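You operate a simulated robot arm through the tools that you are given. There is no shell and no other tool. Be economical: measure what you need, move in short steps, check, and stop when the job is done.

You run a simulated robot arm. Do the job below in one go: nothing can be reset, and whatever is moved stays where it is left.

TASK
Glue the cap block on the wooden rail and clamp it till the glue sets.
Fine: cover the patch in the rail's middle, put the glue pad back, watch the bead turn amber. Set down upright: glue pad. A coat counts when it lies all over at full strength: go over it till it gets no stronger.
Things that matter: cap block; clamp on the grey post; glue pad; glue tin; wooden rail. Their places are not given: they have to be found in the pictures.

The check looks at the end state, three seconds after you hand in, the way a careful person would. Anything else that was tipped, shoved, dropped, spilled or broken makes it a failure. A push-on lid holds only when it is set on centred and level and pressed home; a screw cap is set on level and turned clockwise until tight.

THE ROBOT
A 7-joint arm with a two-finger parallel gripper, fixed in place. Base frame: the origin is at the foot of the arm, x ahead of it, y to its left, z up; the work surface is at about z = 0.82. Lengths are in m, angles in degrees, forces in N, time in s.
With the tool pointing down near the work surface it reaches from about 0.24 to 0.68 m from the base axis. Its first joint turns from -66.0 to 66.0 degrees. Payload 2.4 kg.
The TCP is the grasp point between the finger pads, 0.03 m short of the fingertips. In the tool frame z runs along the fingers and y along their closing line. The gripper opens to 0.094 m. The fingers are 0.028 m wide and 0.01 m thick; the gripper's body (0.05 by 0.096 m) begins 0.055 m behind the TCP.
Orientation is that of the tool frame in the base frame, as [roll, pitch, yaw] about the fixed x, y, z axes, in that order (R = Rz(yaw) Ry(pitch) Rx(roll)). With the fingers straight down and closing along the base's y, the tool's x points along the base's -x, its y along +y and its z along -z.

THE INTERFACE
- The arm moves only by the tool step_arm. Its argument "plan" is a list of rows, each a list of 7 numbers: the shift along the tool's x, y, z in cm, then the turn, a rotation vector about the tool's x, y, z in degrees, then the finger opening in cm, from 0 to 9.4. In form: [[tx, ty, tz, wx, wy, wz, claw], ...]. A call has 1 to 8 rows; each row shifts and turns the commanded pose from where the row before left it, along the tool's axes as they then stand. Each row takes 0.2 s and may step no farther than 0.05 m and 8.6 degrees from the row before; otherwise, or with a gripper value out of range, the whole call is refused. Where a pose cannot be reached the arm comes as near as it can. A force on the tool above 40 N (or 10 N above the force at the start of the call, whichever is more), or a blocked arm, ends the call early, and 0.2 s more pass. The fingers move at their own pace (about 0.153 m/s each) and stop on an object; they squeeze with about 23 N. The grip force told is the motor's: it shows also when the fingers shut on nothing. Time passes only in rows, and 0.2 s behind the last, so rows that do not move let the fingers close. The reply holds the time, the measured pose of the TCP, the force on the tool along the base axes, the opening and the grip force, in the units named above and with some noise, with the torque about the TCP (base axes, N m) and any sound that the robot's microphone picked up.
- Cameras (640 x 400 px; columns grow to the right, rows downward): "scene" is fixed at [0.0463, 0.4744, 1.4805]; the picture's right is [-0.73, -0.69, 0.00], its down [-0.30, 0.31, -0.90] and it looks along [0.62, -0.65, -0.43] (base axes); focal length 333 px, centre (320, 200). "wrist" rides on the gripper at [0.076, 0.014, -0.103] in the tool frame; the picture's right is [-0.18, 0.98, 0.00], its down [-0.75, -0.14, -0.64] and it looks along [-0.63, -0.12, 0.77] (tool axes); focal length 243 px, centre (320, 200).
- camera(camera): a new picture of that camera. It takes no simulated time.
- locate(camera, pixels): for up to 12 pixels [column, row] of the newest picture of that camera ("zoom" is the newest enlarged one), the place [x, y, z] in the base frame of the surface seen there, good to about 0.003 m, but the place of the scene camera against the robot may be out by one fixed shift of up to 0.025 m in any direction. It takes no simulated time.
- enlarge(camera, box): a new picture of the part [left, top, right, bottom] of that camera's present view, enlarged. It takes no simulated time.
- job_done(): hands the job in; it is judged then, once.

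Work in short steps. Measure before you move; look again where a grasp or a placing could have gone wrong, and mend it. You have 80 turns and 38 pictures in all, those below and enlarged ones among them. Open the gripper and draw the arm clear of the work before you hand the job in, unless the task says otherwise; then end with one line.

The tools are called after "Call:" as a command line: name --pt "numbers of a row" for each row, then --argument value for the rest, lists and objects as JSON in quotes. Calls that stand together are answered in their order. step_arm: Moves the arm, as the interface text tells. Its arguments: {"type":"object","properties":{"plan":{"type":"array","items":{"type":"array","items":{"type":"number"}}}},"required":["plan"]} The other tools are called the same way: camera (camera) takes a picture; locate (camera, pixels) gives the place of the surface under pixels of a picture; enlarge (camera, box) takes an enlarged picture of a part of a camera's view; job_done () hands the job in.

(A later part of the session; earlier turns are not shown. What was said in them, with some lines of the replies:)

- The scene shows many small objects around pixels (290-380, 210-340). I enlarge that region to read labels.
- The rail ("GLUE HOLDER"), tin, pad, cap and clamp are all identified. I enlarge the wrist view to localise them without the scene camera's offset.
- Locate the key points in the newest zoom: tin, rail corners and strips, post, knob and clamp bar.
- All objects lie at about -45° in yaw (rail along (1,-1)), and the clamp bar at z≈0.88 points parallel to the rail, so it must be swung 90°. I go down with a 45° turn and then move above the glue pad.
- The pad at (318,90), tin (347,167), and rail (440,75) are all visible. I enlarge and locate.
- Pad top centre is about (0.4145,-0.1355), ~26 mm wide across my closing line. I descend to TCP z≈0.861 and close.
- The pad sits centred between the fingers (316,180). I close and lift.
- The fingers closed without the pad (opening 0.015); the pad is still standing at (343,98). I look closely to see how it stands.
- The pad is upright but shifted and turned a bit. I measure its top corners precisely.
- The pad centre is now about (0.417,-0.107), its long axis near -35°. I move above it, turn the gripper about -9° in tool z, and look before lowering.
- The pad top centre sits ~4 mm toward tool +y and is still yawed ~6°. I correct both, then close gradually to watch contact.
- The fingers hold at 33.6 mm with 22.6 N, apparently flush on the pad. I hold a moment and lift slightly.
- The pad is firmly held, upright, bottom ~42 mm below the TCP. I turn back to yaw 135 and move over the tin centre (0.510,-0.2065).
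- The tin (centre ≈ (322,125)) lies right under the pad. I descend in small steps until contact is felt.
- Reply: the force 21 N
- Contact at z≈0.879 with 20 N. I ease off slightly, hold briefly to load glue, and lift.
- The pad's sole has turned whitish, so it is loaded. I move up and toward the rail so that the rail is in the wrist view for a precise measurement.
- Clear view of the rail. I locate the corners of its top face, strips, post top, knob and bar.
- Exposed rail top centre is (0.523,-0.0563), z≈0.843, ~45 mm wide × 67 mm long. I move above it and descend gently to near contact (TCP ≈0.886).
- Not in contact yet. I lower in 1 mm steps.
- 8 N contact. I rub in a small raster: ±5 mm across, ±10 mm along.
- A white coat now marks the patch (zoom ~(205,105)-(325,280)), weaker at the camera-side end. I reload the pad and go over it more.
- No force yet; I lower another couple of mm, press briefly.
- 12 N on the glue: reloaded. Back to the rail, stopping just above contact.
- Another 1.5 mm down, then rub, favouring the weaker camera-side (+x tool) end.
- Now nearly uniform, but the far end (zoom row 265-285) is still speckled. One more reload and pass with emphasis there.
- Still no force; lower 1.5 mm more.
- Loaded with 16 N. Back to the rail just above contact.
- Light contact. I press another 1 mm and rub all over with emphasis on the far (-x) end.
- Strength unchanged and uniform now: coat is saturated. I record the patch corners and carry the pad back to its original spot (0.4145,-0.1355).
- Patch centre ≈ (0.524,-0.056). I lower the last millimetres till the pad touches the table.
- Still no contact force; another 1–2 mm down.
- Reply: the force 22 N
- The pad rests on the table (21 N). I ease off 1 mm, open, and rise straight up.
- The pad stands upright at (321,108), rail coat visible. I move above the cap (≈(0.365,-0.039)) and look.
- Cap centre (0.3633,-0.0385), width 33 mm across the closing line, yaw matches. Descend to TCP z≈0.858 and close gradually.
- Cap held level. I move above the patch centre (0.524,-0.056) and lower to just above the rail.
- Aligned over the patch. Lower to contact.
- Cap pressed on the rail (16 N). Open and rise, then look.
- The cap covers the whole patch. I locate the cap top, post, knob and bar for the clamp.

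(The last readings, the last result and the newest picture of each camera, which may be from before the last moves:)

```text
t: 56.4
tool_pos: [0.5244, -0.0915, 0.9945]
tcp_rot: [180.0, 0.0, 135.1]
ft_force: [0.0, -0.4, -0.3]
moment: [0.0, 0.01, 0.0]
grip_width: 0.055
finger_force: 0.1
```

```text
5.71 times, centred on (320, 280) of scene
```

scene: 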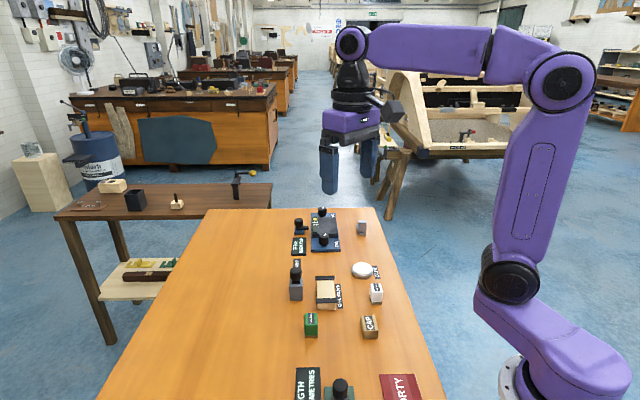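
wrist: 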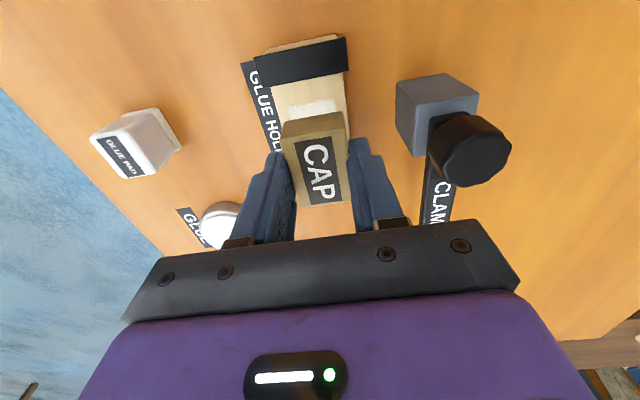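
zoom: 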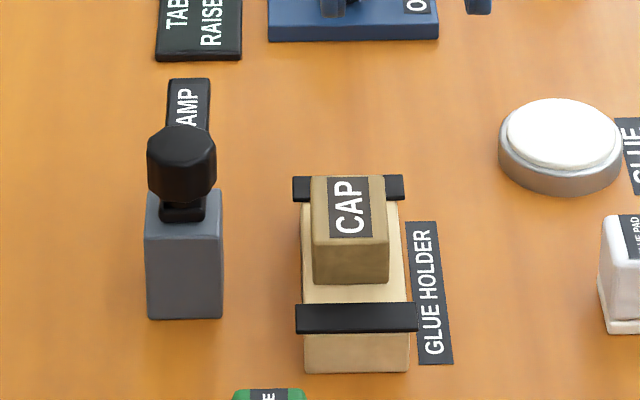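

Knob axis ≈ (0.577,0.0015), top z≈0.91, bar at 0.88, cap top 0.87. I turn the gripper to yaw 180 and move above the knob, so that a 90° clockwise swing is within range.

Call:
step_arm --pt "0 0 0 0 0 -7.5 6" --pt "0 0 0 0 0 -7.5 6" --pt "0 0 0 0 0 -7.5 6" --pt "0 0 0 0 0 -7.5 6" --pt "0 0 0 0 0 -7.5 6" --pt "0 0 0 0 0 -7.5 6"

Call:
step_arm --pt "-1.77 3.12 0 0 0 0 6" --pt "-1.77 3.12 0 0 0 0 6" --pt "-1.77 3.12 0 0 0 0 6" --pt "0 0 2.5 0 0 0 6" --pt "0 0 0 0 0 0 6"

Call:
camera --camera "wrist"

```text
t: 57.8
tool_pos: [0.5245, -0.0924, 0.9934]
tcp_rot: [-180.0, -0.1, -179.9]
ft_force: [-0.2, -0.4, 0.6]
moment: [0.0, 0.03, 0.01]
grip_width: 0.0601
finger_force: 0.0
```

```text
t: 59.0
tool_pos: [0.5771, 0.001, 0.9694]
tcp_rot: [179.9, 0.0, 179.9]
ft_force: [0.4, 0.1, 0.7]
moment: [0.01, 0.01, 0.01]
grip_width: 0.0598
finger_force: 0.0
```

```text
8 pictures are left
```

wrist: 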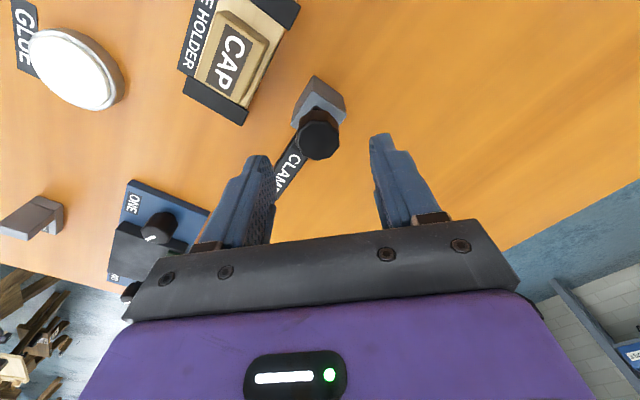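

The knob (318,134) lies exactly under the gripper. Descend to TCP 0.918, grip the knob.

Call:
step_arm --pt "0 0 3 0 0 0 6" --pt "0 0 2.1 0 0 0 6" --pt "0 0 0 0 0 0 4.4" --pt "0 0 0 0 0 0 3.5" --pt "0 0 0 0 0 0 2.5" --pt "0 0 0 0 0 0 1.5" --pt "0 0 0 0 0 0 1.5"

```text
t: 60.6
tool_pos: [0.5776, 0.0012, 0.9175]
tcp_rot: [180.0, -0.1, -179.9]
ft_force: [-0.3, -9.8, -4.3]
moment: [-0.13, -0.43, -0.01]
grip_width: 0.0307
finger_force: 45.4
```

Knob gripped (30.7 mm). I turn it a little clockwise from above (positive about tool z) and check the torque.

Call:
step_arm --pt "0 0 0 0 0 5 1.5" --pt "0 0 0 0 0 5 1.5" --pt "0 0 0 0 0 5 1.5" --pt "0 0 0 0 0 0 1.5"

Call:
enlarge --camera "scene" --box '[250, 235, 390, 325]'

```text
t: 61.6
tool_pos: [0.5769, 0.0007, 0.9168]
tcp_rot: [-180.0, 0.0, 164.9]
ft_force: [-2.1, -13.7, -4.7]
moment: [-0.52, -0.57, -0.03]
grip_width: 0.0306
finger_force: 45.3
```

```text
4.44 times, centred on (320, 280) of scene
```

zoom: 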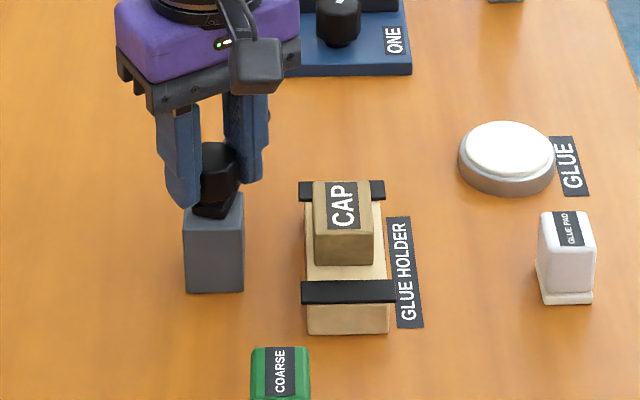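

Low torque about the axis, the hub turns along. I continue turning, shifting slightly to relieve the lateral force is unnecessary yet.

Call:
step_arm --pt "0 0 0 0 0 7 1.5" --pt "0 0 0 0 0 7 1.5" --pt "0 0 0 0 0 7 1.5" --pt "0 0 0 0 0 7 1.5" --pt "0 0 0 0 0 7 1.5" --pt "0 0 0 0 0 7 1.5"

Call:
enlarge --camera "scene" --box '[250, 235, 390, 325]'

```text
t: 63.0
tool_pos: [0.5784, 0.0031, 0.9172]
tcp_rot: [179.9, 0.0, 122.9]
ft_force: [3.9, -7.9, -8.2]
moment: [0.45, 0.4, 0.03]
grip_width: 0.0308
finger_force: 45.1
```

```text
4.44 times, centred on (320, 280) of scene
```

zoom: 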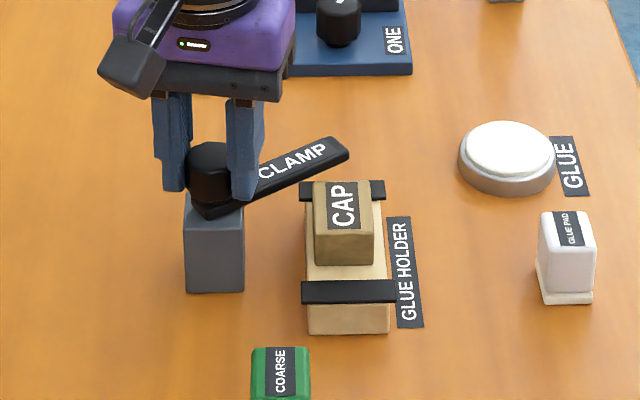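

The bar swings over the cap as intended (57° so far). I continue another 30°, watching the torque.

Call:
step_arm --pt "0 0 0 0 0 6 1.5" --pt "0 0 0 0 0 6 1.5" --pt "0 0 0 0 0 6 1.5" --pt "0 0 0 0 0 6 1.5" --pt "0 0 0 0 0 6 1.5"

Call:
enlarge --camera "scene" --box '[250, 235, 390, 325]'

```text
t: 64.2
tool_pos: [0.5793, 0.0031, 0.9173]
tcp_rot: [179.8, -0.1, 93.0]
ft_force: [19.5, 0.5, -12.5]
moment: [-0.55, 0.2, 0.1]
grip_width: 0.0308
finger_force: 45.4
```

```text
4.44 times, centred on (320, 280) of scene
```

zoom: 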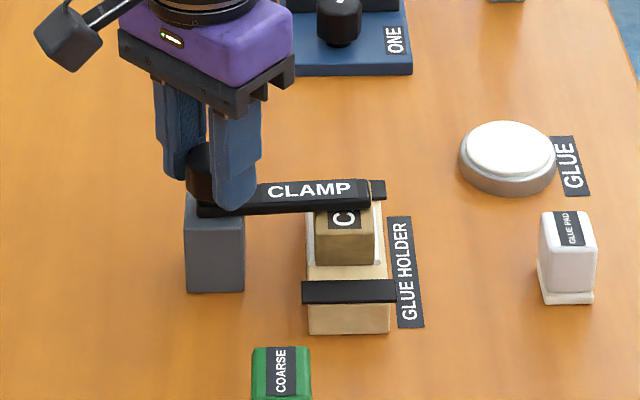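

The bar lies across the cap's centre (turned 87°, direction matches cap centre) and a white glue bead has squeezed out round the cap. I open the fingers, rise and wait.

Call:
step_arm --pt "0 0 0 0 0 0 4" --pt "0 0 0 0 0 0 6" --pt "0 0 0 0 0 0 6" --pt "0 0 -3 0 0 0 6" --pt "0 0 -4 0 0 0 6" --pt "0 0 -4 0 0 0 6" --pt "0 0 -4 0 0 0 6"

Call:
enlarge --camera "scene" --box '[280, 255, 364, 315]'

```text
t: 65.8
tool_pos: [0.5779, 0.0023, 1.069]
tcp_rot: [179.9, 0.1, 93.0]
ft_force: [0.4, 0.8, 0.4]
moment: [0.01, -0.01, -0.03]
grip_width: 0.0603
finger_force: 0.0
```

```text
6.67 times, centred on (322, 285) of scene
```

zoom: 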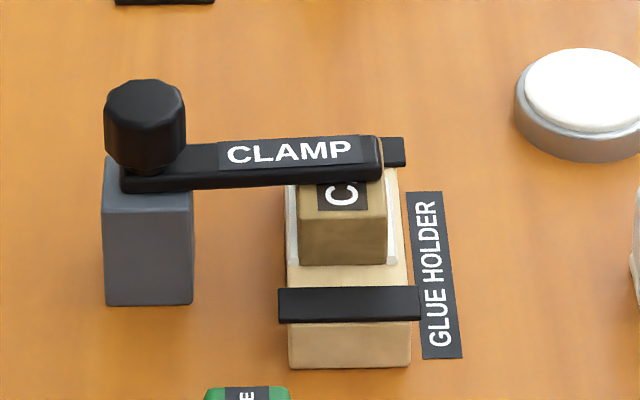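

The clamp presses on the cap and a white bead shows. I let time pass and check the colour.

Call:
step_arm --pt "0 0 0 0 0 0 6" --pt "0 0 0 0 0 0 6" --pt "0 0 0 0 0 0 6" --pt "0 0 0 0 0 0 6" --pt "0 0 0 0 0 0 6" --pt "0 0 0 0 0 0 6" --pt "0 0 0 0 0 0 6" --pt "0 0 0 0 0 0 6"

Call:
step_arm --pt "0 0 0 0 0 0 6" --pt "0 0 0 0 0 0 6" --pt "0 0 0 0 0 0 6" --pt "0 0 0 0 0 0 6" --pt "0 0 0 0 0 0 6" --pt "0 0 0 0 0 0 6" --pt "0 0 0 0 0 0 6" --pt "0 0 0 0 0 0 6"

Call:
step_arm --pt "0 0 0 0 0 0 6" --pt "0 0 0 0 0 0 6" --pt "0 0 0 0 0 0 6" --pt "0 0 0 0 0 0 6" --pt "0 0 0 0 0 0 6" --pt "0 0 0 0 0 0 6" --pt "0 0 0 0 0 0 6" --pt "0 0 0 0 0 0 6"

Call:
step_arm --pt "0 0 0 0 0 0 6" --pt "0 0 0 0 0 0 6" --pt "0 0 0 0 0 0 6" --pt "0 0 0 0 0 0 6" --pt "0 0 0 0 0 0 6" --pt "0 0 0 0 0 0 6" --pt "0 0 0 0 0 0 6" --pt "0 0 0 0 0 0 6"

Call:
step_arm --pt "0 0 0 0 0 0 6" --pt "0 0 0 0 0 0 6" --pt "0 0 0 0 0 0 6" --pt "0 0 0 0 0 0 6" --pt "0 0 0 0 0 0 6" --pt "0 0 0 0 0 0 6" --pt "0 0 0 0 0 0 6" --pt "0 0 0 0 0 0 6"

Call:
enlarge --camera "scene" --box '[280, 255, 364, 315]'

```text
t: 67.6
tool_pos: [0.578, 0.0003, 1.0684]
tcp_rot: [179.9, 0.0, 93.0]
ft_force: [-0.2, 0.0, 0.4]
moment: [0.0, -0.01, 0.0]
grip_width: 0.06
finger_force: 0.0
```

```text
t: 69.4
tool_pos: [0.5767, 0.0021, 1.0676]
tcp_rot: [179.9, 0.0, 93.0]
ft_force: [0.0, 0.4, -0.1]
moment: [0.01, 0.02, 0.02]
grip_width: 0.0597
finger_force: 0.1
```

```text
t: 71.2
tool_pos: [0.5779, 0.0022, 1.0668]
tcp_rot: [-180.0, 0.0, 93.0]
ft_force: [-0.3, -0.1, -0.2]
moment: [0.02, 0.01, -0.04]
grip_width: 0.0603
finger_force: 0.0
```

```text
t: 73.0
tool_pos: [0.5785, 0.0016, 1.0687]
tcp_rot: [-180.0, 0.0, 93.0]
ft_force: [0.2, -0.2, 0.5]
moment: [0.0, 0.04, 0.01]
grip_width: 0.0599
finger_force: 0.0
```

```text
t: 74.8
tool_pos: [0.5776, 0.0018, 1.0673]
tcp_rot: [180.0, 0.0, 93.0]
ft_force: [0.0, 0.1, 0.2]
moment: [0.0, -0.05, -0.01]
grip_width: 0.0601
finger_force: 0.1
```

```text
6.67 times, centred on (322, 285) of scene
```

zoom: 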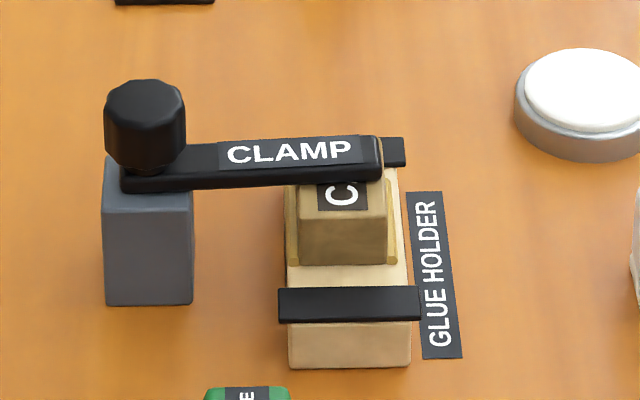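

The bead has turned amber-ish already. I wait a few seconds more to be sure it's at its final colour and check everything in the full scene.

Call:
step_arm --pt "0 0 0 0 0 0 6" --pt "0 0 0 0 0 0 6" --pt "0 0 0 0 0 0 6" --pt "0 0 0 0 0 0 6" --pt "0 0 0 0 0 0 6" --pt "0 0 0 0 0 0 6" --pt "0 0 0 0 0 0 6" --pt "0 0 0 0 0 0 6"

Call:
step_arm --pt "0 0 0 0 0 0 6" --pt "0 0 0 0 0 0 6" --pt "0 0 0 0 0 0 6" --pt "0 0 0 0 0 0 6" --pt "0 0 0 0 0 0 6" --pt "0 0 0 0 0 0 6" --pt "0 0 0 0 0 0 6" --pt "0 0 0 0 0 0 6"

Call:
step_arm --pt "0 0 -4 0 0 0 6" --pt "0 0 -4 0 0 0 6" --pt "0 0 0 0 0 0 6" --pt "0 0 0 0 0 0 6" --pt "0 0 0 0 0 0 6" --pt "0 0 0 0 0 0 6"

Call:
enlarge --camera "scene" --box '[280, 250, 392, 330]'

```text
t: 76.6
tool_pos: [0.5779, 0.0016, 1.0683]
tcp_rot: [-180.0, 0.1, 93.1]
ft_force: [-0.3, 0.6, 0.3]
moment: [0.02, 0.0, -0.01]
grip_width: 0.0599
finger_force: 0.2
```

```text
t: 78.4
tool_pos: [0.5786, 0.002, 1.0674]
tcp_rot: [179.9, 0.1, 92.9]
ft_force: [0.2, -0.2, -1.3]
moment: [0.02, -0.02, 0.02]
grip_width: 0.06
finger_force: 0.1
```

```text
t: 79.8
tool_pos: [0.5777, 0.0026, 1.1484]
tcp_rot: [-179.9, 0.1, 93.0]
ft_force: [-0.2, 0.0, 0.5]
moment: [-0.02, 0.0, -0.03]
grip_width: 0.06
finger_force: 0.1
```

```text
5.00 times, centred on (336, 290) of scene
```

zoom: 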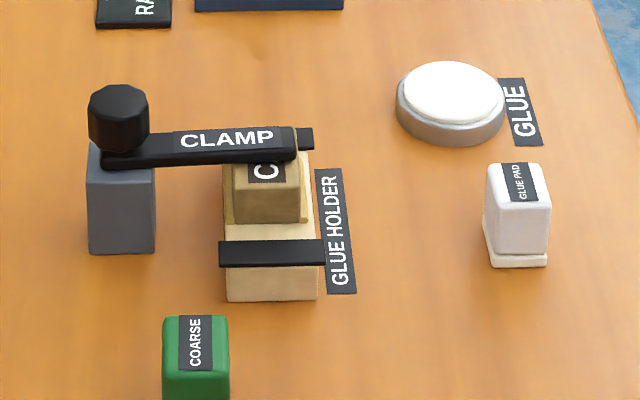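

The bead is a steady amber, the pad stands upright at its place, and the arm is clear with the gripper open. Handing in.

Call:
job_done

```text
The job is handed in.
```

The cap block is glued over the patch on the rail and still clamped, the bead has turned amber, and the glue pad is back upright in its place; my first grasp nudged it about 3 cm, and I set it back.
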